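You operate a simulated robot arm through the tools that you are given. There is no shell and no other tool. Be economical: measure what you need, move in short steps, check, and stop when the job is done.

You run a simulated two-armed robot. Do the job below in one go: nothing can be reset, and whatever is moved stays where it is left.

JOB
Put the big blue cap on the wait bay away on the grey table. Take the tin and put it on the top deck of the trolley. Put the good tub on top of the cable reel on the top shelf of the left rack. Take the black block and put it on the top shelf of the left rack. Fetch the fault card marked "over-heat" from the grey table and set it on the left bench. Fetch the white tub marked "Grease" from the grey table and set it on the lower deck of the trolley. Put the green tray on the grey table away on the low wall shelf. The order is free.

It is judged by the outcome, as a careful person would: the job done as asked, and still so three seconds after it is handed in. It fails if anything else is knocked over, pushed out of place, dropped, spilled or broken. Lids that push on must go on centred and level and be pressed home; caps that screw on are set level and turned clockwise until they are tight.

ROBOT AND FRAMES
Two 7-joint arms with vacuum grippers on one trunk, on a base that drives. Base frame: it is fixed to the floor where the robot stands at the start and does not move with it; the origin is under the middle of the robot, x ahead of it, y to its left, z up. Units: cm, rad, N and s.
The left shoulder is at the start at [7, 17.4, 127.9], the right one opposite. With the tool pointing down near the work surface each hand reaches from about 10 to 76 cm from the robot's upright axis, wherever it stands, measured 20 degrees to its own side. Places, roughly: big blue cap (4x4x2 cm) [70, 0, 110]; black block [-50, 150, 75]; cable reel [75, 25, 100]; fault card [-50, -225, 75]; good tub [75, 0, 100]; green tray (15x13x3 cm) [20, -250, 80]; grey table [-10, -240, 80]; left bench [-220, -220, 80]; low wall shelf (63x26 cm) [-662, -260, 92]; lower deck of the trolley [-110, -40, 30]; tin [75, 0, 100]; top deck of the trolley [-110, -20, 80]; top shelf of the left rack [70, 40, 110]; white tub [-50, -250, 75]. Payload 3.5 kg a hand.
Tool frame (each hand has its own): the origin (TCP) lies in the middle of the cups' lips, and z points out of the cups. The gripper has 2 cups of 3.2 cm across, covering 3.2 by 8 cm (tool x, y); the bellows give 1 cm. With the vacuum on, a cup seals on a smooth face that it is pressed against (1 to 4 N); it does not hold porous or soft things. The pull reaches 76 N.
Orientation is that of the tool frame in the base frame, as a unit quaternion [w, x, y, z]. With the cups facing straight down, the tool's x points along the base's -x, its y along +y and its z along -z.

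CONTROLS
- The arms move only by the tool arm_command. It takes "left_moves", "right_moves" or both (then of equal length, played together; a hand with none holds still); each is a list of rows, each a list of 7 numbers: the shift along the base's x, y, z in cm, then the turn, a rotation vector about the base's x, y, z in rad, then the vacuum: 1 switches it on, 0 off. In form: [[tx, ty, tz, rx, ry, rz, suction], ...]. A call has 1 to 20 rows; each row is the pose to reach, as a shift and turn from the pose commanded when the call began. Rows are played at 5 a second. More than 5 cm and 0.15 rad between two rows, or a gripper value outside its range, and nothing of the call is played. A pose out of reach is approached as far as the arm can. The call stops where the force on the tool passes 40 N (or 10 N more than at its start, if that is more) or the arm is blocked; 0.2 s more then pass. The pull builds up within a second once a cup has sealed. Time passes only in rows, and 0.2 s behind the last, so rows that repeat a pose give it time. It gives the time, the measured TCP pose, the force on the tool (base axes) and the pull of the vacuum at its end, in the units of the frame above (readings bear some noise), with the torque about the TCP (base axes, N m) and any sound that the robot's microphone picked up.
- Cameras (640 x 400 px; columns grow to the right, rows downward): "scene" is now at [14.84, 0.2, 158.72]; the picture's right is [0.06, -1.00, 0.00], its down [-0.64, -0.04, -0.77] and it looks along [0.77, 0.05, -0.64] (base axes); focal length 291 px, centre (320, 200). "left" rides on the left gripper at [7.4, -1.9, -11] in its tool frame; the picture's right is [0.25, 0.97, 0.00], its down [-0.77, 0.20, -0.60] and it looks along [-0.58, 0.15, 0.80] (tool axes); focal length 218 px, centre (320, 200). "right" rides on the right gripper at [7.4, 1.9, -11] in its tool frame; the picture's right is [-0.25, 0.97, 0.00], its down [-0.77, -0.20, -0.60] and it looks along [-0.58, -0.15, 0.80] (tool axes); focal length 218 px, centre (320, 200). There is no depth. A picture from a camera that has moved, and an enlarged one, comes with that camera's place and axes in the base frame and with its lens. The place of the scene camera against the robot may be out by one fixed shift of up to 1.8 cm in any direction.
- snapshot(camera): a new picture of that camera. No time passes.
- raise_lower(by): slides the trunk up (or, below 0, down) by that many cm; the arms and the scene camera ride with it, the base frame stays. It gives what a move gives, with no picture.
- steer(legs): drives the robot by 1 to 6 legs, each [ahead, turn to the left] in cm and rad, along the robot's own axes; the way and the turn of a leg run together, so that a leg with both is an arc; at most 150 cm and 3.142 rad a leg. The arms and the cameras ride along, it lands a little off, and it stops where it bumps. It gives what a move gives.
- aim_head(pan, tilt): turns the head with the scene camera to pan (to the left, within 1.501 rad either way) and tilt (down, from -0.506 to 1.204), counted from straight ahead of the robot. It gives what a move gives.
- close_up(camera, box): a new picture of the part [left, top, right, bottom] of that camera's present view, enlarged. No time passes.
- sign_off(): hands the job in; it is judged then, once.

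Go step by step. Nothing tells you exact positions but the pictures and the camera data: compare them with the known pose of the tool, close in by small moves and look again before you grip or let go. The budget is 207 turns and 190 pictures, counting those below and the enlarged ones. Unless the task says otherwise, let go and move clear before handing in, and close with one line.

The tools are called after "Request:" as name(argument=value, ...) on one line, values as JSON. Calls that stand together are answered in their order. arm_command: Moves the arms, as the interface text tells. Its arguments: {"type":"object","properties":{"left_moves":{"type":"array","items":{"type":"array","items":{"type":"number"}}},"right_moves":{"type":"array","items":{"type":"array","items":{"type":"number"}}}},"required":[]} The other tools are called the same way: raise_lower (by) slides the trunk up or down; steer (legs) drives the base; aim_head (pan, tilt) turns the head that bears the scene camera; snapshot (camera) takes a picture; close_up (camera, box) takes an enlarged picture of a part of a camera's view; sign_off () hands the job in.

At the start:

```text
time: 0.0
left_ee_pos: [59.48, 25.94, 133.05]
left_tool_rot: [0.0, 0.0, 1.0, -0.001]
left_contact_force: [-0.8, -0.7, 0.4]
left_ft_torque: [-0.03, -0.02, 0.0]
left_pull: 0.0
right_ee_pos: [41.72, -18.88, 129.83]
right_tool_rot: [0.0, 0.0, 1.0, -0.001]
right_contact_force: [0.7, -0.8, -0.5]
right_ft_torque: [0.03, 0.02, -0.01]
right_pull: 0.0
trunk travel left (down, up): [-77.5, 6.5]
robot x, y, heading: [-0.02, -0.03, -0.002]
head pan, tilt: [0.065, 0.691]
```

scene: 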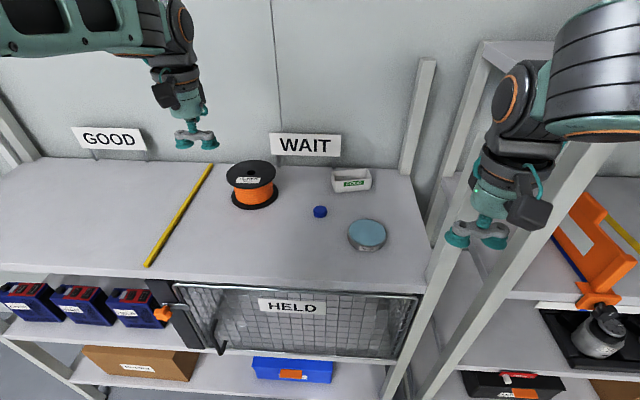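
right: 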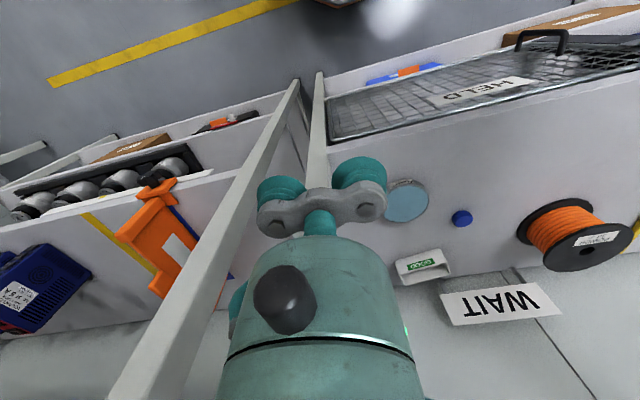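
left: 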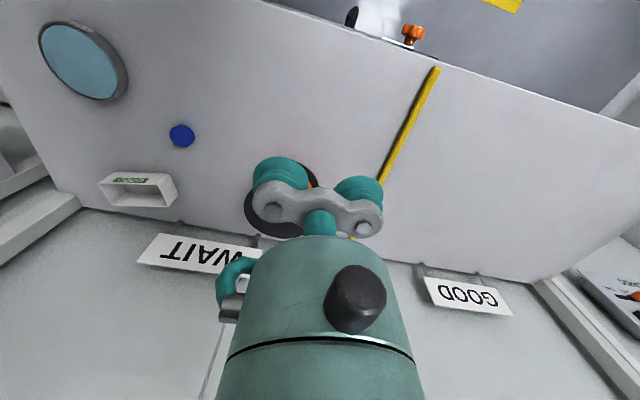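

I see the rack's top shelf with the reel, a blue cap, a white tub and a round tin in the WAIT bay. I'll zoom in to identify them.

Request:
close_up(camera="scene", box=[210, 140, 420, 270])

Request:
close_up(camera="scene", box=[0, 260, 440, 400])

Request:
aim_head(pan=1.4, tilt=0.5)

Request:
snapshot(camera="scene")

Request:
aim_head(pan=-1.4, tilt=0.5)

Request:
snapshot(camera="scene")

```text
3.05 times, centred on (315, 205) of scene
camera zoom: at [14.84, 0.2, 158.72], right [0.06, -1.0, 0.0], down [-0.64, -0.04, -0.77], along [0.77, 0.05, -0.64], focal length 888 px, centre (335, 185)
```

zoom: 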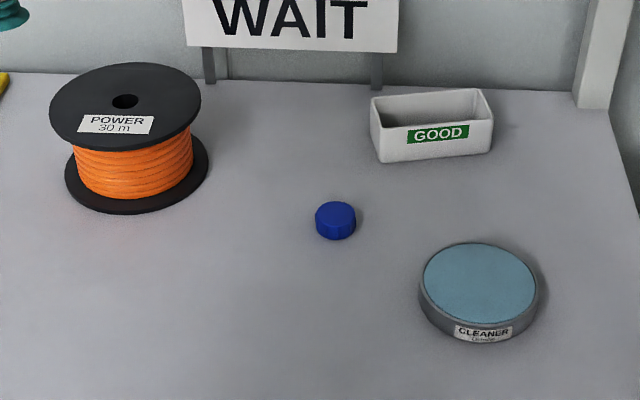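

```text
1.45 times, centred on (220, 330) of scene
camera zoom: at [14.84, 0.2, 158.72], right [0.06, -1.0, 0.0], down [-0.64, -0.04, -0.77], along [0.77, 0.05, -0.64], focal length 424 px, centre (466, 11)
```

zoom: 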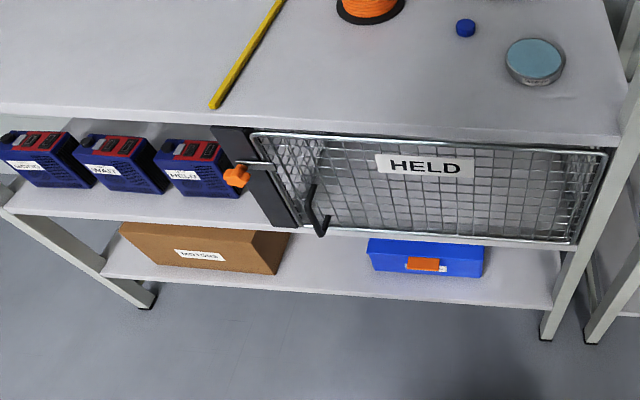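

```text
time: 1.5
left_ee_pos: [59.44, 25.87, 132.91]
left_tool_rot: [-0.001, 0.0, 1.0, -0.001]
left_contact_force: [0.2, -0.7, 0.8]
left_ft_torque: [0.02, -0.02, -0.01]
left_pull: 0.0
right_ee_pos: [41.88, -18.75, 129.91]
right_tool_rot: [0.0, 0.0, 1.0, 0.0]
right_contact_force: [0.5, 0.2, -0.2]
right_ft_torque: [-0.01, 0.0, 0.0]
right_pull: 0.1
trunk travel left (down, up): [-77.5, 6.5]
robot x, y, heading: [0.01, -0.06, -0.001]
head pan, tilt: [1.4, 0.499]
```

```text
184 pictures are left
camera scene: at [7.88, 8.61, 160.41], right [0.99, -0.17, 0.0], down [-0.08, -0.47, -0.88], along [0.15, 0.86, -0.48], focal length 291 px, centre (320, 200)
```

scene: 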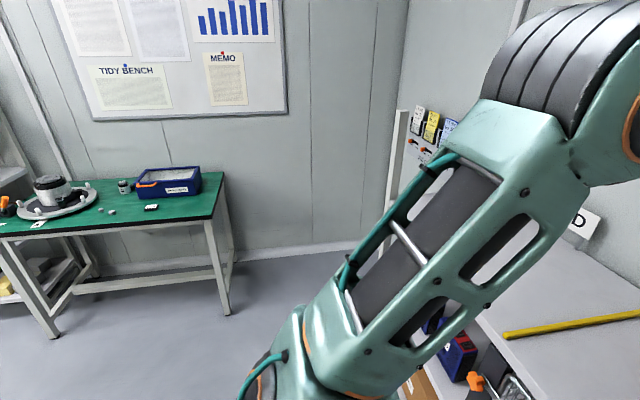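

```text
time: 4.0
left_ee_pos: [59.33, 25.83, 132.91]
left_tool_rot: [0.0, 0.0, 1.0, 0.0]
left_contact_force: [0.3, 0.2, -0.4]
left_ft_torque: [0.0, -0.02, 0.0]
left_pull: 0.2
right_ee_pos: [41.9, -18.73, 129.76]
right_tool_rot: [-0.001, 0.0, 1.0, 0.0]
right_contact_force: [0.2, 0.0, -0.4]
right_ft_torque: [0.0, 0.02, 0.01]
right_pull: 0.1
trunk travel left (down, up): [-77.5, 6.5]
robot x, y, heading: [-0.27, 0.26, 0.004]
head pan, tilt: [-1.4, 0.499]
```

```text
183 pictures are left
camera scene: at [7.88, -9.32, 160.41], right [-0.99, -0.17, 0.0], down [-0.08, 0.47, -0.88], along [0.15, -0.87, -0.48], focal length 291 px, centre (320, 200)
```

scene: 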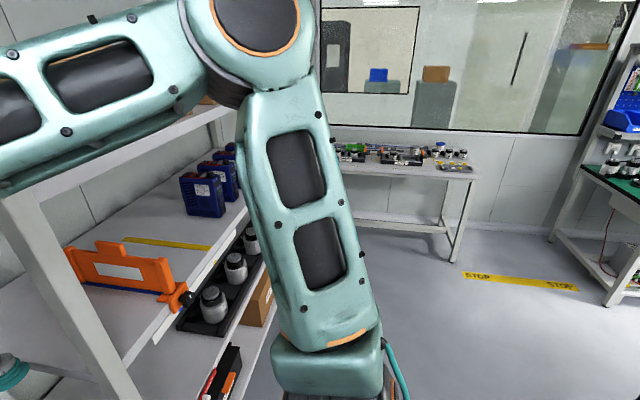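

The WAIT bay holds the reel near [80, 23], the cap near [72, 4], the GOOD tub near [87, -5] and the CLEANER tin to the right of them. The shelf surface is at z about 104. I'll drive a bit closer and look through the right hand camera.

Request:
steer(legs=[[15, 0]])

Request:
aim_head(pan=0, tilt=0.7)

Request:
snapshot(camera="scene")

Request:
snapshot(camera="right")

Request:
snapshot(camera="left")

```text
time: 5.0
left_ee_pos: [64.2, 25.81, 133.17]
left_tool_rot: [0.002, 0.001, 1.0, 0.0]
left_contact_force: [0.4, -0.6, 0.1]
left_ft_torque: [0.0, 0.01, 0.01]
left_pull: 0.1
right_ee_pos: [45.7, -18.76, 130.21]
right_tool_rot: [-0.007, 0.0, 1.0, -0.003]
right_contact_force: [-24.5, -1.7, 7.6]
right_ft_torque: [0.05, -2.66, -0.26]
right_pull: 0.0
trunk travel left (down, up): [-77.5, 6.5]
robot x, y, heading: [5.18, 0.03, -0.003]
head pan, tilt: [-1.4, 0.499]
stopped in leg 1: the force on the tool passed its limit at 199 N (the readings are from after the stop); the commanded pose is now the measured one
```

```text
time: 6.5
left_ee_pos: [64.03, 25.75, 133.23]
left_tool_rot: [0.003, 0.001, 1.0, 0.0]
left_contact_force: [-0.3, 0.3, -0.2]
left_ft_torque: [0.04, -0.02, 0.01]
left_pull: 0.1
right_ee_pos: [45.71, -18.77, 130.11]
right_tool_rot: [-0.006, 0.001, 1.0, -0.003]
right_contact_force: [-27.3, -1.5, 5.9]
right_ft_torque: [0.11, -2.92, -0.35]
right_pull: 0.0
trunk travel left (down, up): [-77.5, 6.5]
robot x, y, heading: [5.68, -0.15, 0.001]
head pan, tilt: [0.0, 0.7]
```

```text
182 pictures are left
camera scene: at [19.22, -0.41, 158.72], right [0.0, -1.0, 0.0], down [-0.64, 0.0, -0.77], along [0.77, 0.0, -0.64], focal length 291 px, centre (320, 200)
```

scene: 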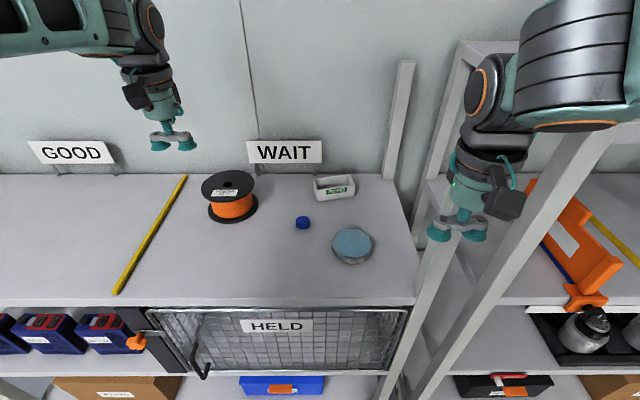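

```text
181 pictures are left
camera right: at [38.4, -16.74, 141.23], right [0.25, 0.97, -0.01], down [0.78, -0.2, 0.6], along [0.58, -0.16, -0.8], focal length 218 px, centre (320, 200)
```

right: 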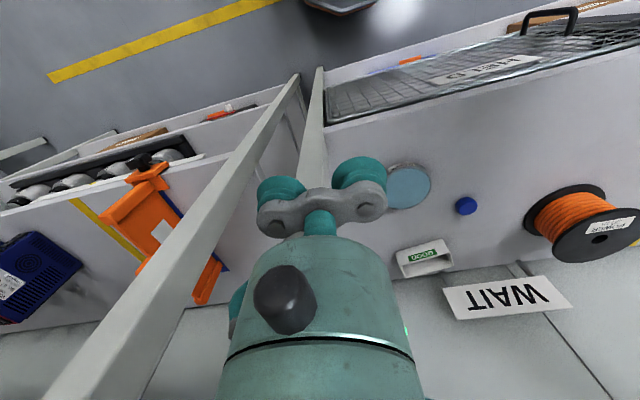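

```text
180 pictures are left
camera left: at [56.64, 23.84, 144.24], right [-0.25, 0.97, 0.0], down [0.77, 0.2, 0.61], along [0.59, 0.15, -0.79], focal length 218 px, centre (320, 200)
```

left: 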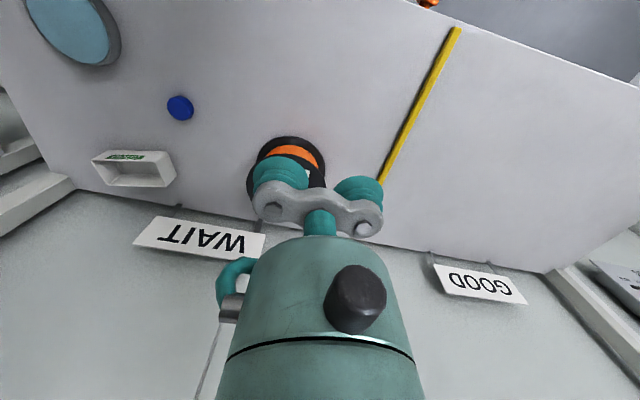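

The right gripper has touched the front rack post, so I'll back off and bring that hand inward before going ahead again.

Request:
steer(legs=[[-6, 0]])

Request:
arm_command(right_moves=[[0, 4, 2, 0, 0, 0, 0], [0, 8, 4, 0, 0, 0, 0], [0, 12, 6, 0, 0, 0, 0], [0, 16, 6, 0, 0, 0, 0], [0, 19, 6, 0, 0, 0, 0], [0, 19, 6, 0, 0, 0, 0]])

Request:
snapshot(camera="scene")

```text
time: 7.5
left_ee_pos: [60.05, 25.86, 132.31]
left_tool_rot: [-0.006, 0.001, 1.0, -0.001]
left_contact_force: [0.0, 0.3, -1.1]
left_ft_torque: [0.01, 0.06, -0.02]
left_pull: 0.1
right_ee_pos: [41.42, -18.81, 129.49]
right_tool_rot: [-0.013, 0.002, 1.0, -0.003]
right_contact_force: [0.5, 0.8, -0.3]
right_ft_torque: [0.0, 0.02, -0.03]
right_pull: 0.1
trunk travel left (down, up): [-77.5, 6.5]
robot x, y, heading: [-0.74, 0.19, -0.001]
head pan, tilt: [0.0, 0.7]
```

```text
time: 8.9
left_ee_pos: [58.85, 25.72, 132.95]
left_tool_rot: [-0.002, 0.0, 1.0, 0.001]
left_contact_force: [0.0, 0.0, 0.3]
left_ft_torque: [0.04, 0.0, 0.01]
left_pull: 0.0
right_ee_pos: [40.43, 0.05, 135.8]
right_tool_rot: [-0.009, 0.001, 1.0, -0.003]
right_contact_force: [-0.1, -0.2, -0.1]
right_ft_torque: [0.02, -0.06, 0.02]
right_pull: 0.1
trunk travel left (down, up): [-77.5, 6.5]
robot x, y, heading: [-0.44, 0.03, -0.004]
head pan, tilt: [0.0, 0.7]
```

```text
179 pictures are left
camera scene: at [14.13, -0.49, 158.65], right [0.0, -1.0, 0.0], down [-0.64, 0.0, -0.77], along [0.77, 0.0, -0.64], focal length 291 px, centre (320, 200)
```

scene: 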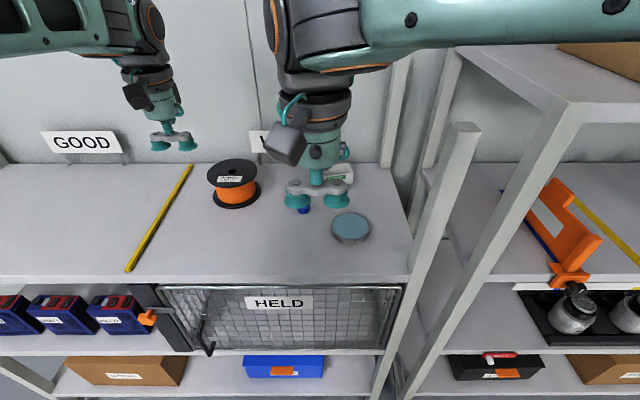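

The front post reaches z about 138 and would block the right forearm. I'll tuck the right hand back, drive ahead, and use the left hand for the tub.

Request:
arm_command(right_moves=[[-4, -1, 0, 0, 0, 0, 0], [-8, -3, 0, 0, 0, 0, 0], [-12, -5, 0, 0, 0, 0, 0], [-15, -7, 0, 0, 0, 0, 0], [-15, -7, 0, 0, 0, 0, 0]])

Request:
steer(legs=[[12, 0]])

Request:
snapshot(camera="scene")

```text
time: 10.1
left_ee_pos: [58.98, 25.81, 132.86]
left_tool_rot: [-0.001, 0.001, 1.0, 0.0]
left_contact_force: [-0.2, 0.7, -0.3]
left_ft_torque: [0.03, 0.02, -0.01]
left_pull: 0.1
right_ee_pos: [25.48, -6.74, 135.96]
right_tool_rot: [-0.008, 0.001, 1.0, -0.004]
right_contact_force: [0.4, 0.2, 0.4]
right_ft_torque: [-0.01, 0.01, 0.03]
right_pull: 0.1
trunk travel left (down, up): [-77.5, 6.5]
robot x, y, heading: [-0.25, -0.19, -0.005]
head pan, tilt: [0.0, 0.7]
```

```text
time: 11.3
left_ee_pos: [70.83, 25.78, 133.07]
left_tool_rot: [-0.001, 0.0, 1.0, 0.0]
left_contact_force: [0.1, 0.4, -1.0]
left_ft_torque: [0.0, -0.04, 0.0]
left_pull: 0.0
right_ee_pos: [37.37, -6.72, 135.94]
right_tool_rot: [-0.008, 0.001, 1.0, -0.003]
right_contact_force: [0.7, -0.4, -0.9]
right_ft_torque: [0.03, -0.01, -0.02]
right_pull: 0.1
trunk travel left (down, up): [-77.5, 6.5]
robot x, y, heading: [11.39, 0.02, -0.004]
head pan, tilt: [0.0, 0.7]
```

```text
178 pictures are left
camera scene: at [26.06, -0.39, 158.66], right [0.0, -1.0, 0.0], down [-0.64, 0.0, -0.77], along [0.77, 0.0, -0.64], focal length 291 px, centre (320, 200)
```

scene: 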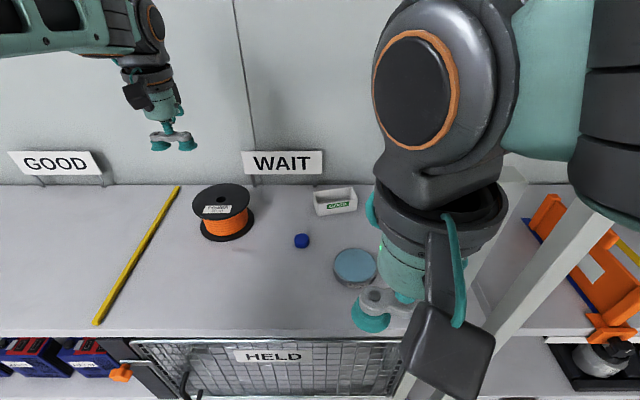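

I'll bring the left hand over towards the tub at about [87, -4.5] and look at it with the hand camera.

Request:
arm_command(left_moves=[[1, -4, 0, 0, 0, 0, 0], [2, -8, 0, 0, 0, 0, 0], [3, -12, -1, 0, 0, 0, 0], [4, -16, -2, 0, 0, 0, 0], [4, -20, -3, 0, 0, 0, 0], [5, -24, -4, 0, 0, 0, 0], [5, -28, -6, 0, 0, 0, 0], [5, -30, -8, 0, 0, 0, 0], [5, -30, -8, 0, 0, 0, 0]])

Request:
snapshot(camera="left")

Request:
snapshot(camera="scene")

```text
time: 13.3
left_ee_pos: [76.06, -3.85, 124.86]
left_tool_rot: [-0.002, -0.002, 1.0, -0.003]
left_contact_force: [-1.0, 1.2, 0.3]
left_ft_torque: [-0.03, -0.04, -0.02]
left_pull: 0.0
right_ee_pos: [37.53, -6.64, 135.88]
right_tool_rot: [-0.008, 0.0, 1.0, -0.004]
right_contact_force: [0.5, 0.1, -0.3]
right_ft_torque: [-0.05, 0.04, -0.01]
right_pull: 0.1
trunk travel left (down, up): [-77.5, 6.5]
robot x, y, heading: [11.24, 0.43, 0.001]
head pan, tilt: [0.0, 0.7]
```

```text
177 pictures are left
camera left: at [68.75, -5.82, 135.96], right [-0.26, 0.97, 0.0], down [0.77, 0.21, 0.6], along [0.58, 0.15, -0.8], focal length 218 px, centre (320, 200)
```

left: 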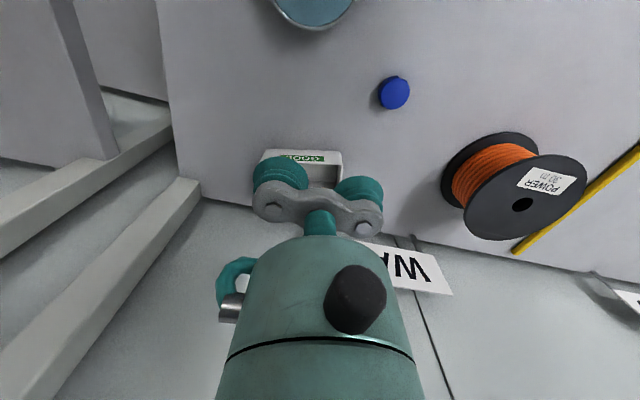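

```text
176 pictures are left
camera scene: at [26.31, -0.3, 158.63], right [0.0, -1.0, 0.0], down [-0.64, 0.0, -0.76], along [0.76, 0.0, -0.64], focal length 291 px, centre (320, 200)
```

scene: 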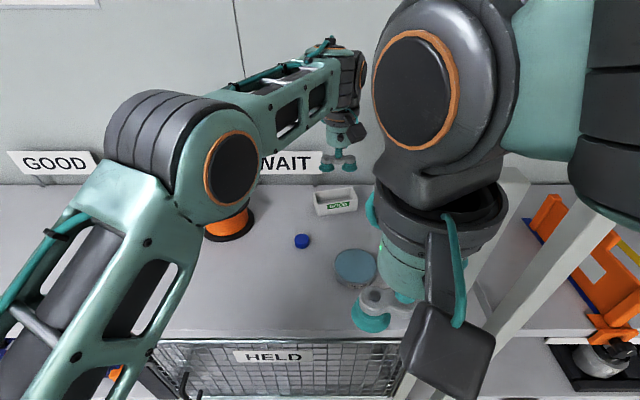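

The tub looks turned about 15° (its right end is farther away). I'll zoom to see the inside.

Request:
close_up(camera="scene", box=[290, 170, 380, 226])

Request:
arm_command(left_moves=[[-4, 0, 0, 0, 0, 0, 0], [-8, -1, 0, 0, 0, 0, 0], [-12, -2, 0, 0, 0, 0, 0], [-12, -2, 0, 0, 0, 0, 0]])

Request:
snapshot(camera="left")

```text
7.11 times, centred on (335, 198) of scene
camera zoom: at [26.31, -0.3, 158.63], right [0.0, -1.0, 0.0], down [-0.64, 0.0, -0.76], along [0.76, 0.0, -0.64], focal length 2072 px, centre (213, 214)
```

zoom: 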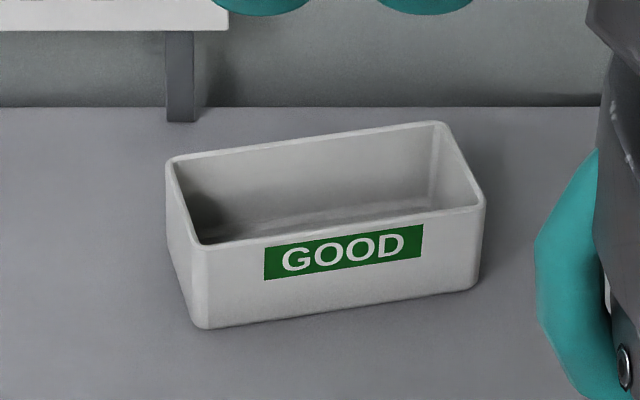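

```text
time: 14.3
left_ee_pos: [63.76, -6.2, 124.93]
left_tool_rot: [0.0, 0.002, 1.0, 0.0]
left_contact_force: [0.7, 0.0, -0.7]
left_ft_torque: [0.0, -0.01, 0.0]
left_pull: 0.1
right_ee_pos: [37.58, -6.73, 136.0]
right_tool_rot: [-0.009, 0.002, 1.0, -0.004]
right_contact_force: [0.1, -0.4, -0.8]
right_ft_torque: [0.0, 0.01, -0.04]
right_pull: 0.1
trunk travel left (down, up): [-77.5, 6.5]
robot x, y, heading: [11.13, 0.12, 0.002]
head pan, tilt: [0.0, 0.7]
```

```text
174 pictures are left
camera left: at [56.46, -8.24, 135.87], right [-0.25, 0.97, 0.0], down [0.77, 0.2, 0.6], along [0.58, 0.15, -0.8], focal length 218 px, centre (320, 200)
```

left: 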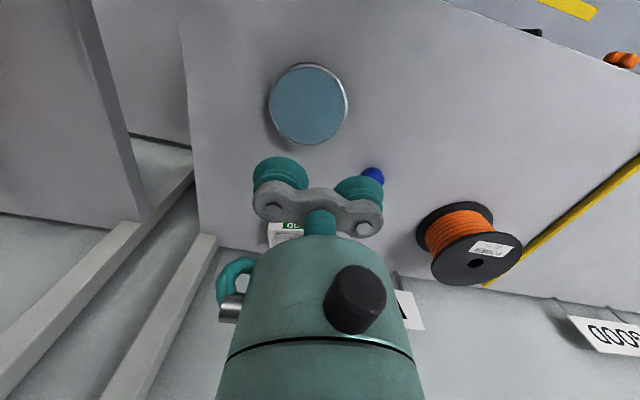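

The tub is about 11 x 5.3 cm, 4 cm deep and turned about 0.24 rad, so both cups fit inside on its floor. I'll hover above it and compare in the scene view.

Request:
arm_command(left_moves=[[4, 0, 0, 0, 0, 0.05, 0], [8, 0.5, 0, 0, 0, 0.1, 0], [12, 1, 0, 0, 0, 0.15, 0], [16, 1.5, 0, 0, 0, 0.2, 0], [20, 1.8, -2, 0, 0, 0.24, 0], [21.6, 1.85, -6, 0, 0, 0.24, 0], [21.6, 1.85, -10, 0, 0, 0.24, 0], [21.6, 1.85, -10, 0, 0, 0.24, 0]])

Request:
close_up(camera="scene", box=[290, 160, 380, 216])

Request:
snapshot(camera="left")

```text
time: 16.1
left_ee_pos: [81.62, -3.14, 114.64]
left_tool_rot: [0.0, -0.119, 0.993, -0.001]
left_contact_force: [-0.1, 0.2, -0.7]
left_ft_torque: [0.0, -0.01, 0.0]
left_pull: 0.0
left hand out of reach, approached as far as the arm can: row 4, 5, 6, 7, 8
right_ee_pos: [37.52, -6.68, 135.94]
right_tool_rot: [-0.009, 0.0, 1.0, -0.004]
right_contact_force: [0.2, -0.8, 0.7]
right_ft_torque: [0.02, -0.02, 0.01]
right_pull: 0.1
trunk travel left (down, up): [-77.5, 6.5]
robot x, y, heading: [10.85, 0.24, -0.008]
head pan, tilt: [0.0, 0.7]
```

```text
7.11 times, centred on (335, 188) of scene
camera zoom: at [26.22, -0.33, 158.65], right [0.0, -1.0, 0.0], down [-0.64, 0.0, -0.77], along [0.77, 0.0, -0.64], focal length 2072 px, centre (213, 285)
```

zoom: 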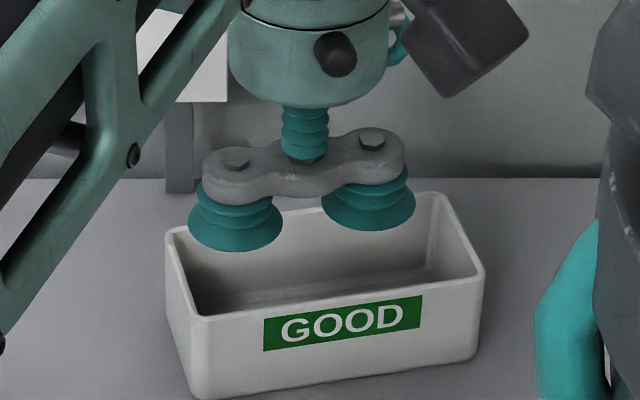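

```text
172 pictures are left
camera left: at [74.88, -6.87, 125.76], right [-0.47, 0.88, 0.0], down [0.7, 0.38, 0.6], along [0.53, 0.29, -0.8], focal length 218 px, centre (320, 200)
```

left: 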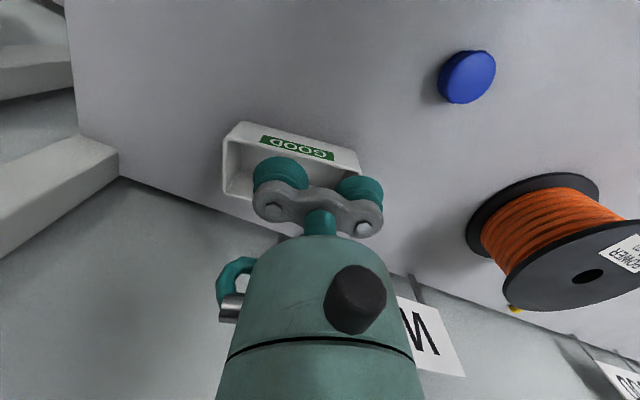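

Out of reach by a few cm; I'll move the right hand further back and drive 6 cm ahead.

Request:
arm_command(right_moves=[[-4, 0, 0, 0, 0, 0, 0], [-7, -1, 0, 0, 0, 0, 0], [-7, -1, 0, 0, 0, 0, 0]])

Request:
steer(legs=[[6, 0]])

Request:
close_up(camera="scene", box=[290, 160, 400, 229])

Request:
snapshot(camera="left")

```text
time: 16.9
left_ee_pos: [81.67, -3.1, 114.68]
left_tool_rot: [-0.002, -0.12, 0.993, -0.001]
left_contact_force: [0.5, 1.5, 0.1]
left_ft_torque: [0.0, 0.0, -0.01]
left_pull: 0.1
right_ee_pos: [30.6, -7.6, 135.81]
right_tool_rot: [-0.009, 0.001, 1.0, -0.003]
right_contact_force: [-0.8, 0.5, -0.4]
right_ft_torque: [0.0, -0.01, 0.0]
right_pull: 0.0
trunk travel left (down, up): [-77.5, 6.5]
robot x, y, heading: [11.61, 0.1, -0.001]
head pan, tilt: [0.0, 0.7]
```

```text
time: 17.9
left_ee_pos: [86.41, -3.34, 115.57]
left_tool_rot: [0.004, -0.118, 0.993, 0.0]
left_contact_force: [-1.0, 0.9, 0.8]
left_ft_torque: [-0.02, -0.13, -0.01]
left_pull: 0.0
right_ee_pos: [35.07, -7.82, 136.07]
right_tool_rot: [-0.002, 0.0, 1.0, -0.003]
right_contact_force: [-0.9, -0.6, 0.6]
right_ft_torque: [-0.01, -0.07, 0.04]
right_pull: 0.0
trunk travel left (down, up): [-77.5, 6.5]
robot x, y, heading: [17.63, 0.33, -0.003]
head pan, tilt: [0.0, 0.7]
```

```text
5.80 times, centred on (345, 194) of scene
camera zoom: at [30.69, -0.5, 158.78], right [0.0, -1.0, 0.0], down [-0.64, 0.0, -0.77], along [0.77, 0.0, -0.64], focal length 1689 px, centre (175, 232)
```

zoom: 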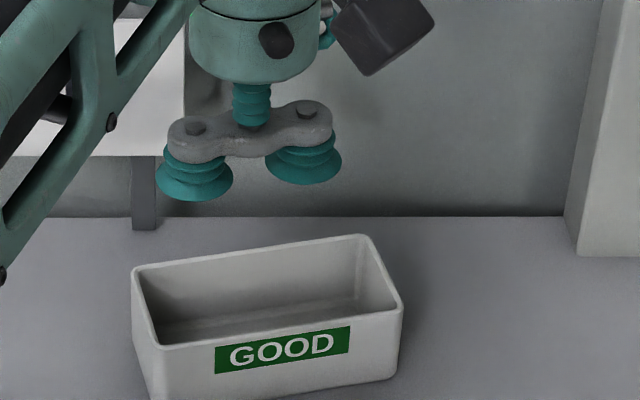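

```text
170 pictures are left
camera left: at [79.63, -7.09, 126.54], right [-0.47, 0.88, 0.0], down [0.7, 0.38, 0.61], along [0.54, 0.29, -0.79], focal length 218 px, centre (320, 200)
```

left: 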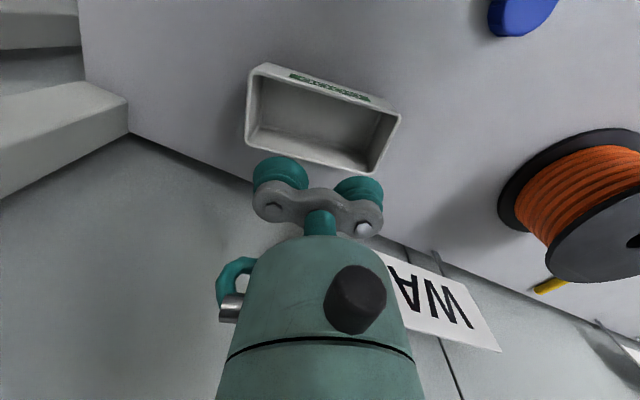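

The tub is now fully visible in the left camera; I'll zoom it for exact corners.

Request:
close_up(camera="left", box=[230, 45, 422, 165])

```text
3.33 times, centred on (326, 105) of left
camera zoom: at [79.63, -7.09, 126.54], right [-0.47, 0.88, 0.0], down [0.7, 0.38, 0.61], along [0.54, 0.29, -0.79], focal length 728 px, centre (300, 517)
```

zoom: 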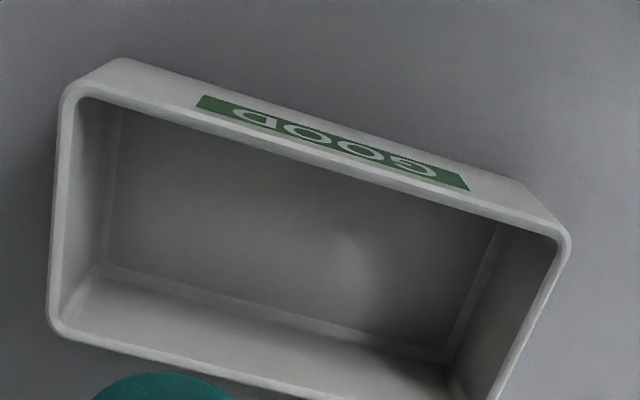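

Combining both views, the rim is at z about 110.6 and the tub's middle at about [84.6, -4.0]. I'll hover just above and check.

Request:
arm_command(left_moves=[[-1.8, -0.6, 0, 0, 0, 0, 0], [-1.8, -0.6, -2, 0, 0, 0, 0], [-1.8, -0.6, -2.5, 0, 0, 0, 0]])

Request:
close_up(camera="left", box=[230, 85, 422, 205])

Request:
close_up(camera="scene", box=[290, 160, 400, 229])

```text
time: 18.7
left_ee_pos: [86.03, -3.95, 112.17]
left_tool_rot: [-0.002, -0.118, 0.993, 0.001]
left_contact_force: [-0.5, -0.6, 0.3]
left_ft_torque: [-0.03, 0.03, -0.01]
left_pull: 0.0
right_ee_pos: [36.59, -7.62, 135.84]
right_tool_rot: [-0.009, 0.001, 1.0, -0.003]
right_contact_force: [0.2, -0.8, 0.7]
right_ft_torque: [-0.04, 0.02, -0.01]
right_pull: 0.0
trunk travel left (down, up): [-77.5, 6.5]
robot x, y, heading: [17.18, 0.35, -0.006]
head pan, tilt: [0.0, 0.7]
```

```text
3.33 times, centred on (326, 145) of left
camera zoom: at [79.27, -7.59, 123.25], right [-0.47, 0.88, 0.0], down [0.7, 0.38, 0.6], along [0.53, 0.29, -0.8], focal length 728 px, centre (300, 383)
```

zoom: 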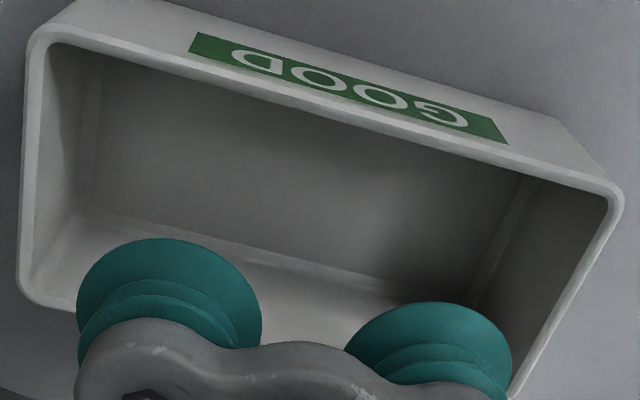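

```text
5.80 times, centred on (345, 194) of scene
camera zoom: at [32.5, -0.39, 158.61], right [0.0, -1.0, 0.0], down [-0.65, 0.0, -0.76], along [0.76, 0.0, -0.65], focal length 1689 px, centre (175, 232)
```

zoom: 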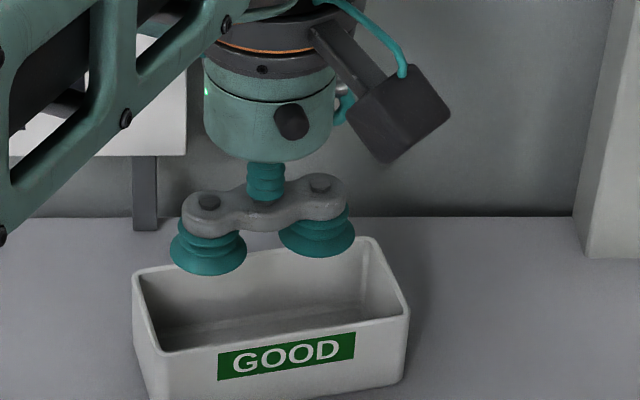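

The tub's middle refines to about [84.8, -4.45] with a yaw of 0.24. I'll shift and go down inside the rim, then check.

Request:
arm_command(left_moves=[[-1.2, -0.5, 0, 0, 0, 0, 0], [-1.2, -0.5, 0, 0, 0, 0, 0]])

Request:
close_up(camera="left", box=[230, 85, 422, 205])

Request:
close_up(camera="scene", box=[290, 160, 400, 229])

```text
time: 19.3
left_ee_pos: [84.73, -4.52, 112.3]
left_tool_rot: [-0.001, -0.118, 0.993, 0.0]
left_contact_force: [0.0, -0.6, -0.7]
left_ft_torque: [0.0, 0.02, 0.01]
left_pull: 0.0
right_ee_pos: [36.44, -7.71, 135.93]
right_tool_rot: [-0.009, 0.0, 1.0, -0.004]
right_contact_force: [-0.4, -0.2, -0.7]
right_ft_torque: [0.0, 0.01, -0.01]
right_pull: 0.1
trunk travel left (down, up): [-77.5, 6.5]
robot x, y, heading: [17.74, -0.52, -0.003]
head pan, tilt: [0.0, 0.7]
```

```text
3.33 times, centred on (326, 145) of left
camera zoom: at [77.94, -8.12, 123.31], right [-0.47, 0.88, 0.0], down [0.7, 0.38, 0.6], along [0.53, 0.29, -0.8], focal length 728 px, centre (300, 383)
```

zoom: 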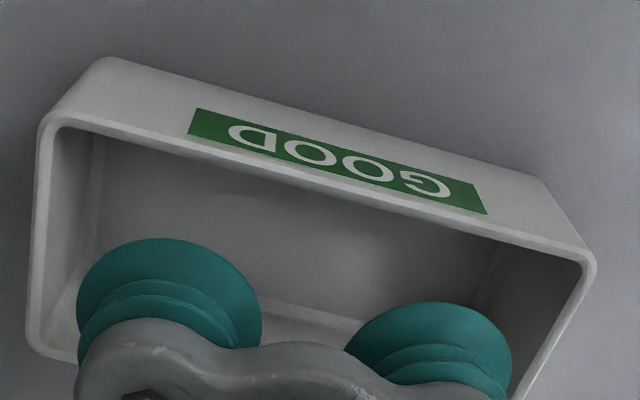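

```text
5.80 times, centred on (345, 194) of scene
camera zoom: at [32.36, -0.41, 158.62], right [0.0, -1.0, 0.0], down [-0.64, 0.0, -0.76], along [0.76, 0.0, -0.64], focal length 1689 px, centre (175, 232)
```

zoom: 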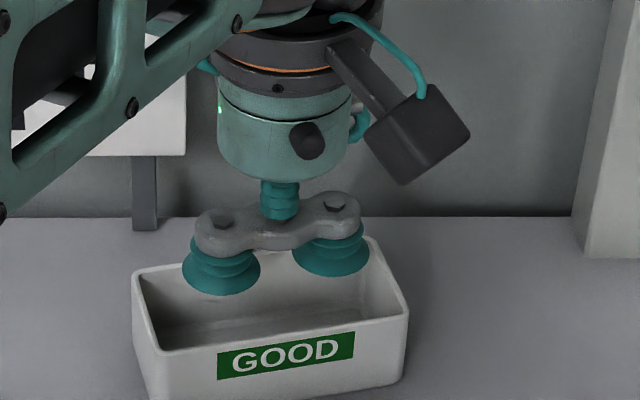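

It is nearly centred; I'll nudge slightly forward, dip just to the rim level and look once more.

Request:
arm_command(left_moves=[[0.3, 0.15, 0, 0, 0, 0, 0], [0.3, 0.15, -1.8, 0, 0, 0, 0], [0.3, 0.15, -1.8, 0, 0, 0, 0]])

Request:
close_up(camera="left", box=[230, 95, 422, 215])

Request:
close_up(camera="scene", box=[300, 180, 370, 224])

```text
time: 20.1
left_ee_pos: [84.82, -4.2, 110.5]
left_tool_rot: [0.0, -0.118, 0.993, -0.002]
left_contact_force: [0.0, 0.1, -0.7]
left_ft_torque: [-0.02, -0.02, 0.0]
left_pull: 0.1
right_ee_pos: [36.38, -7.82, 135.92]
right_tool_rot: [-0.008, 0.001, 1.0, -0.004]
right_contact_force: [-0.4, 0.6, -0.4]
right_ft_torque: [0.02, 0.02, 0.0]
right_pull: 0.1
trunk travel left (down, up): [-77.5, 6.5]
robot x, y, heading: [17.49, 0.09, -0.001]
head pan, tilt: [0.0, 0.7]
```

```text
3.33 times, centred on (326, 155) of left
camera zoom: at [78.12, -7.89, 121.55], right [-0.47, 0.88, 0.0], down [0.7, 0.38, 0.6], along [0.53, 0.28, -0.8], focal length 728 px, centre (300, 350)
```

zoom: 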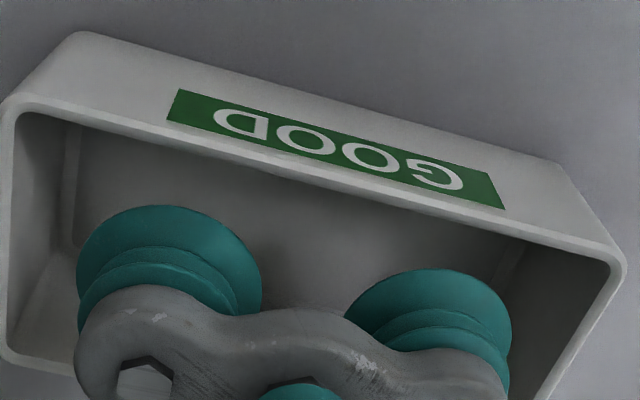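

```text
9.09 times, centred on (335, 202) of scene
camera zoom: at [32.21, -0.43, 158.64], right [0.0, -1.0, 0.0], down [-0.64, 0.0, -0.76], along [0.76, 0.0, -0.64], focal length 2649 px, centre (184, 182)
```

zoom: 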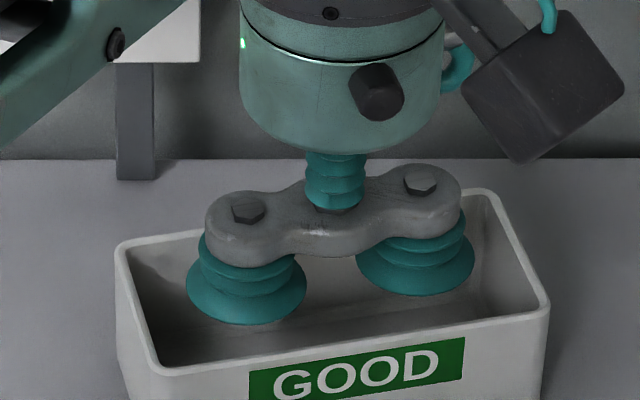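

The cups are centred over the tub opening. I'll go down with the vacuum on.

Request:
arm_command(left_moves=[[0, 0.2, -1, 0, 0, 0, 1], [0, 0.2, -2, 0, 0, 0, 1], [0, 0.2, -2.6, 0, 0, 0, 1], [0, 0.2, -3.0, 0, 0, 0, 1], [0, 0.2, -3.3, 0, 0, 0, 1], [0, 0.2, -3.3, 0, 0, 0, 1], [0, 0.2, -3.3, 0, 0, 0, 1]])

```text
time: 21.7
left_ee_pos: [84.55, -3.92, 107.33]
left_tool_rot: [-0.001, -0.118, 0.993, 0.0]
left_contact_force: [0.4, -0.8, 0.1]
left_ft_torque: [0.0, 0.0, 0.05]
left_pull: 0.1
right_ee_pos: [36.38, -7.59, 135.91]
right_tool_rot: [-0.007, 0.001, 1.0, -0.004]
right_contact_force: [0.3, -0.5, -1.1]
right_ft_torque: [0.0, 0.01, 0.01]
right_pull: 0.0
trunk travel left (down, up): [-77.5, 6.5]
robot x, y, heading: [17.83, 0.78, -0.004]
head pan, tilt: [0.0, 0.7]
```

Request:
arm_command(left_moves=[[0, 0, -0.3, 0, 0, 0, 1], [0, 0, -0.6, 0, 0, 0, 1], [0, 0, -0.6, 0, 0, 0, 1], [0, 0, -0.6, 0, 0, 0, 1]])

```text
time: 22.7
left_ee_pos: [85.7, -4.39, 106.63]
left_tool_rot: [0.006, -0.128, 0.992, -0.015]
left_contact_force: [0.9, 0.4, -0.6]
left_ft_torque: [-0.01, 0.02, -0.08]
left_pull: 75.4
left hand out of reach, approached as far as the arm can: row 1, 2, 3
right_ee_pos: [36.38, -7.72, 135.95]
right_tool_rot: [-0.008, 0.0, 1.0, -0.004]
right_contact_force: [0.1, -0.3, 0.6]
right_ft_torque: [0.0, 0.01, 0.0]
right_pull: 0.0
trunk travel left (down, up): [-77.5, 6.5]
robot x, y, heading: [17.39, 0.22, -0.004]
head pan, tilt: [0.0, 0.7]
```

The tub is held (pull 75 N). I'll lift it straight up and check.

Request:
arm_command(left_moves=[[0, 0, 2, 0, 0, 0, 1], [0, 0, 5, 0, 0, 0, 1], [-1, 0, 9, 0, 0, 0, 1], [-3, 2, 13, 0, 0, 0, 1], [-4, 4, 15, 0, 0, 0, 1], [-4, 4, 15, 0, 0, 0, 1]])

Request:
snapshot(camera="scene")

Request:
snapshot(camera="left")

```text
time: 24.1
left_ee_pos: [80.85, -0.07, 121.55]
left_tool_rot: [-0.001, -0.117, 0.993, 0.001]
left_contact_force: [0.1, -0.1, -1.2]
left_ft_torque: [0.02, 0.03, -0.12]
left_pull: 75.5
right_ee_pos: [36.39, -7.83, 135.88]
right_tool_rot: [-0.008, 0.0, 1.0, -0.002]
right_contact_force: [0.7, 0.4, 0.8]
right_ft_torque: [-0.01, 0.03, 0.0]
right_pull: 0.1
trunk travel left (down, up): [-77.5, 6.5]
robot x, y, heading: [17.85, -0.03, 0.002]
head pan, tilt: [0.0, 0.7]
```

```text
162 pictures are left
camera scene: at [32.32, -0.53, 158.63], right [0.0, -1.0, 0.0], down [-0.64, 0.0, -0.76], along [0.76, 0.0, -0.64], focal length 291 px, centre (320, 200)
```

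scene: 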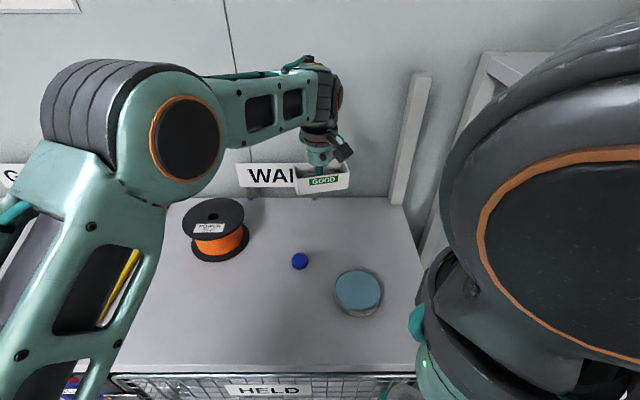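

```text
161 pictures are left
camera left: at [74.17, -3.81, 132.54], right [-0.47, 0.88, 0.0], down [0.7, 0.38, 0.6], along [0.53, 0.29, -0.8], focal length 218 px, centre (320, 200)
```

left: 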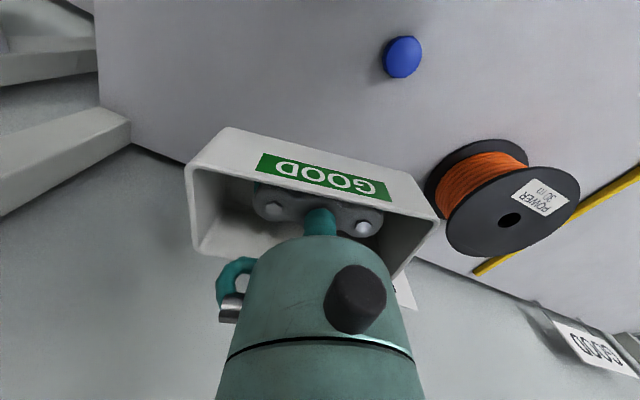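

The reel's top is centred near [78.7, 23.0, 114.3]. I'll carry the tub above it and check.

Request:
arm_command(left_moves=[[0, 4, 1, 0, 0, 0, 1], [-1, 8, 1, 0, 0, 0, 1], [-1, 12, 1, 0, 0, 0, 1], [-2, 16, 1, 0, 0, -0.08, 1], [-2, 20, 1, 0, 0, -0.16, 1], [-2.1, 23, 0, 0, 0, -0.24, 1], [-2.1, 23, -2, 0, 0, -0.24, 1], [-2.1, 23, -2, 0, 0, -0.24, 1]])

Request:
snapshot(camera="scene")

Request:
snapshot(camera="left")

```text
time: 25.9
left_ee_pos: [78.74, 22.88, 119.75]
left_tool_rot: [-0.001, 0.001, 1.0, 0.0]
left_contact_force: [0.4, -0.1, -1.6]
left_ft_torque: [-0.02, 0.0, -0.08]
left_pull: 75.6
right_ee_pos: [36.43, -7.75, 135.91]
right_tool_rot: [-0.008, 0.0, 1.0, -0.003]
right_contact_force: [-1.2, -0.5, -0.5]
right_ft_torque: [0.03, 0.01, 0.0]
right_pull: 0.1
trunk travel left (down, up): [-77.5, 6.5]
robot x, y, heading: [17.56, -0.04, 0.001]
head pan, tilt: [0.0, 0.7]
```

```text
160 pictures are left
camera scene: at [32.18, -0.45, 158.64], right [0.0, -1.0, 0.0], down [-0.64, 0.0, -0.77], along [0.77, 0.0, -0.64], focal length 291 px, centre (320, 200)
```

scene: 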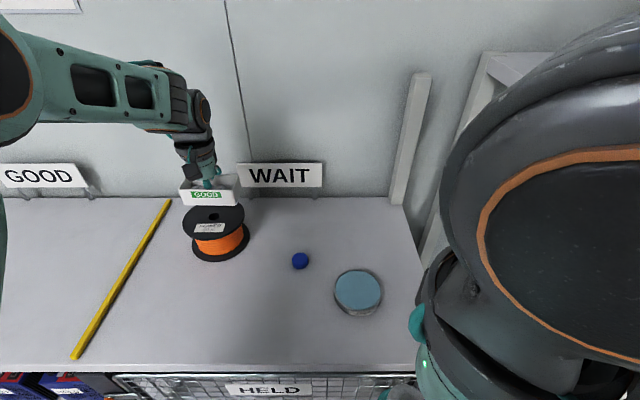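

```text
159 pictures are left
camera left: at [71.37, 20.94, 130.72], right [-0.25, 0.97, 0.0], down [0.77, 0.2, 0.6], along [0.58, 0.15, -0.8], focal length 218 px, centre (320, 200)
```

left: 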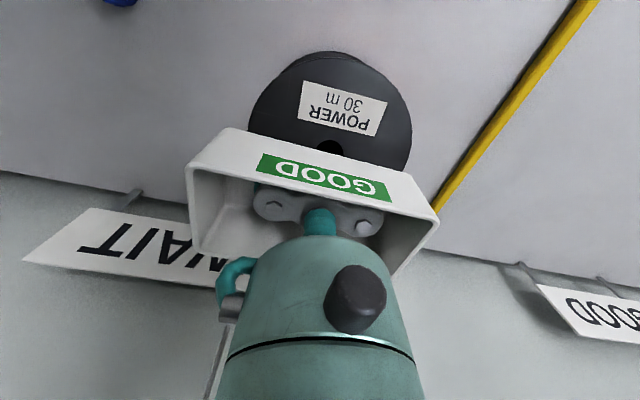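

The tub is lined up with the reel's hole. I'll lower it until it touches.

Request:
arm_command(left_moves=[[0, 0.3, -1.5, 0, 0, 0, 1], [0, 0.3, -3, 0, 0, 0, 1], [0, 0.3, -3.8, 0, 0, 0, 1], [0, 0.3, -4.3, 0, 0, 0, 1], [0, 0.3, -4.3, 0, 0, 0, 1]])

Request:
close_up(camera="scene", box=[160, 160, 270, 270])

```text
time: 27.1
left_ee_pos: [78.7, 23.25, 115.43]
left_tool_rot: [0.0, 0.0, 1.0, 0.0]
left_contact_force: [-0.4, 1.0, -0.9]
left_ft_torque: [0.02, -0.01, -0.11]
left_pull: 75.2
right_ee_pos: [36.47, -7.83, 136.03]
right_tool_rot: [-0.008, 0.001, 1.0, -0.004]
right_contact_force: [0.7, -1.0, 1.3]
right_ft_torque: [0.01, 0.01, 0.01]
right_pull: 0.1
trunk travel left (down, up): [-77.5, 6.5]
robot x, y, heading: [17.03, -0.43, -0.003]
head pan, tilt: [0.0, 0.7]
```

```text
3.64 times, centred on (215, 215) of scene
camera zoom: at [32.22, -0.43, 158.64], right [0.0, -1.0, 0.0], down [-0.64, 0.0, -0.76], along [0.76, 0.0, -0.64], focal length 1060 px, centre (702, 146)
```

zoom: 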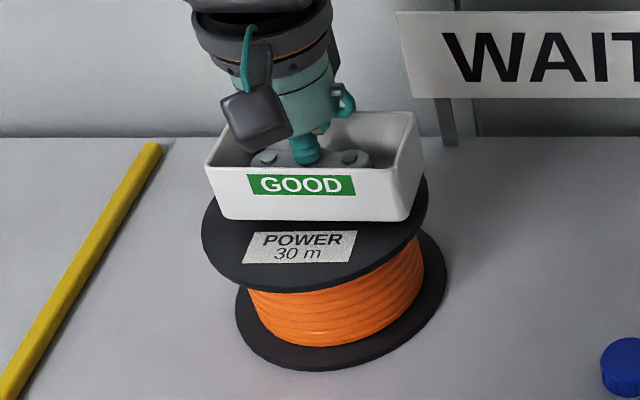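

Not yet touching; I'll keep lowering in small steps.

Request:
arm_command(left_moves=[[0, 0, -0.3, 0, 0, 0, 1], [0, 0, -0.6, 0, 0, 0, 1], [0, 0, -0.8, 0, 0, 0, 1], [0, 0, -0.8, 0, 0, 0, 1]])

Request:
close_up(camera="scene", box=[160, 160, 270, 270])

Request:
snapshot(camera="left")

```text
time: 28.1
left_ee_pos: [78.65, 23.23, 114.5]
left_tool_rot: [0.0, 0.001, 1.0, -0.001]
left_contact_force: [-0.1, 0.5, -1.4]
left_ft_torque: [0.04, -0.01, -0.1]
left_pull: 75.5
right_ee_pos: [36.4, -7.72, 135.9]
right_tool_rot: [-0.008, 0.0, 1.0, -0.004]
right_contact_force: [-0.1, -0.4, 0.0]
right_ft_torque: [0.04, 0.02, 0.02]
right_pull: 0.0
trunk travel left (down, up): [-77.5, 6.5]
robot x, y, heading: [17.35, -0.28, 0.002]
head pan, tilt: [0.0, 0.7]
```

```text
3.64 times, centred on (215, 215) of scene
camera zoom: at [32.22, -0.43, 158.64], right [0.0, -1.0, 0.0], down [-0.64, 0.0, -0.76], along [0.76, 0.0, -0.64], focal length 1060 px, centre (702, 146)
```

zoom: 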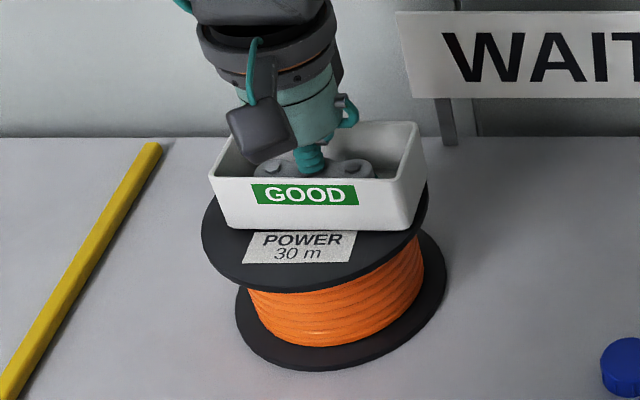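

```text
156 pictures are left
camera left: at [71.38, 21.21, 125.57], right [-0.25, 0.97, 0.0], down [0.77, 0.2, 0.6], along [0.58, 0.15, -0.8], focal length 218 px, centre (320, 200)
```

left: 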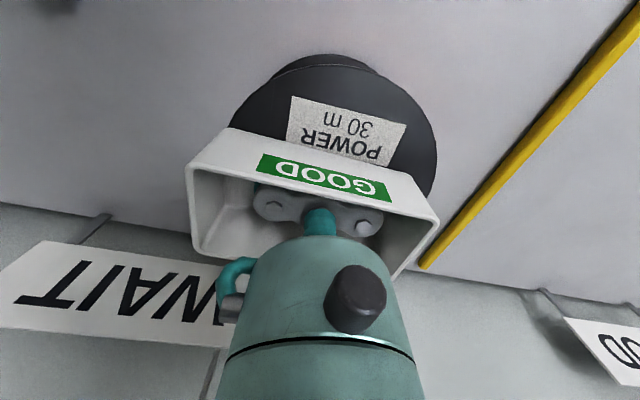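

Request:
arm_command(left_moves=[[0, 0, -0.3, 0, 0, 0, 1], [0, 0, -0.6, 0, 0, 0, 1], [0, 0, -0.9, 0, 0, 0, 1], [0, 0, -0.9, 0, 0, 0, 1]])

```text
time: 29.1
left_ee_pos: [78.7, 23.21, 114.13]
left_tool_rot: [0.006, -0.001, 1.0, 0.002]
left_contact_force: [-4.7, -1.0, 11.9]
left_ft_torque: [-0.09, 0.36, -0.08]
left_pull: 75.5
right_ee_pos: [36.09, -7.91, 135.9]
right_tool_rot: [-0.006, -0.001, 1.0, -0.003]
right_contact_force: [-1.1, -0.2, 0.2]
right_ft_torque: [0.04, -0.03, 0.0]
right_pull: 0.0
trunk travel left (down, up): [-77.5, 6.5]
robot x, y, heading: [17.59, 0.25, -0.001]
head pan, tilt: [0.0, 0.7]
stopped in row 4 (left hand): the force on the tool passed its limit at 41 N (the readings are from after the stop); the commanded pose is now the measured one
```

It is seated on the reel. I'll release and rise.

Request:
arm_command(left_moves=[[0, 0, 0.1, 0, 0, 0, 1], [0, 0, 0.1, 0, 0, 0, 0], [0, 0, 0.1, 0, 0, 0, 0], [0, 0, 0.1, 0, 0, 0, 0], [0, 0, 0.1, 0, 0, 0, 0], [0, 0, 0.8, 0, 0, 0, 0]])

Request:
arm_command(left_moves=[[0, 0, 2, 0, 0, 0, 0], [0, 0, 5, 0, 0, 0, 0], [0, 0, 9, 0, 0, 0, 0], [-3, 0, 12, 0, 0, 0, 0], [-3, 0, 12, 0, 0, 0, 0]])

Request:
close_up(camera="scene", box=[160, 160, 410, 320])

```text
time: 30.5
left_ee_pos: [78.94, 23.22, 114.74]
left_tool_rot: [0.003, 0.0, 1.0, 0.0]
left_contact_force: [-0.8, -0.1, -0.1]
left_ft_torque: [0.01, 0.0, 0.0]
left_pull: 0.1
right_ee_pos: [36.34, -7.69, 135.88]
right_tool_rot: [-0.008, 0.001, 1.0, -0.004]
right_contact_force: [0.3, -0.8, -0.7]
right_ft_torque: [-0.03, 0.0, 0.01]
right_pull: 0.0
trunk travel left (down, up): [-77.5, 6.5]
robot x, y, heading: [17.54, 0.22, -0.004]
head pan, tilt: [0.0, 0.7]
```

```text
time: 31.7
left_ee_pos: [76.2, 23.39, 126.6]
left_tool_rot: [0.003, 0.001, 1.0, 0.0]
left_contact_force: [-0.3, 0.3, -0.1]
left_ft_torque: [0.02, 0.01, 0.0]
left_pull: 0.1
right_ee_pos: [36.45, -7.7, 135.79]
right_tool_rot: [-0.008, 0.001, 1.0, -0.004]
right_contact_force: [0.1, -0.9, 0.0]
right_ft_torque: [-0.03, 0.0, 0.01]
right_pull: 0.0
trunk travel left (down, up): [-77.5, 6.5]
robot x, y, heading: [17.34, -0.1, -0.004]
head pan, tilt: [0.0, 0.7]
```

```text
2.50 times, centred on (285, 240) of scene
camera zoom: at [32.29, -0.41, 158.63], right [0.0, -1.0, 0.0], down [-0.64, 0.0, -0.76], along [0.76, 0.0, -0.64], focal length 728 px, centre (408, 100)
```

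zoom: 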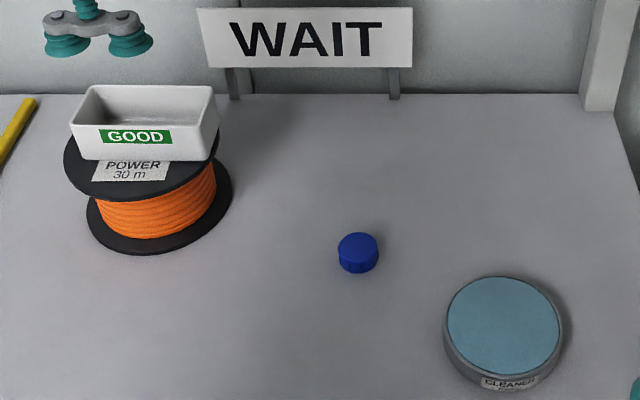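

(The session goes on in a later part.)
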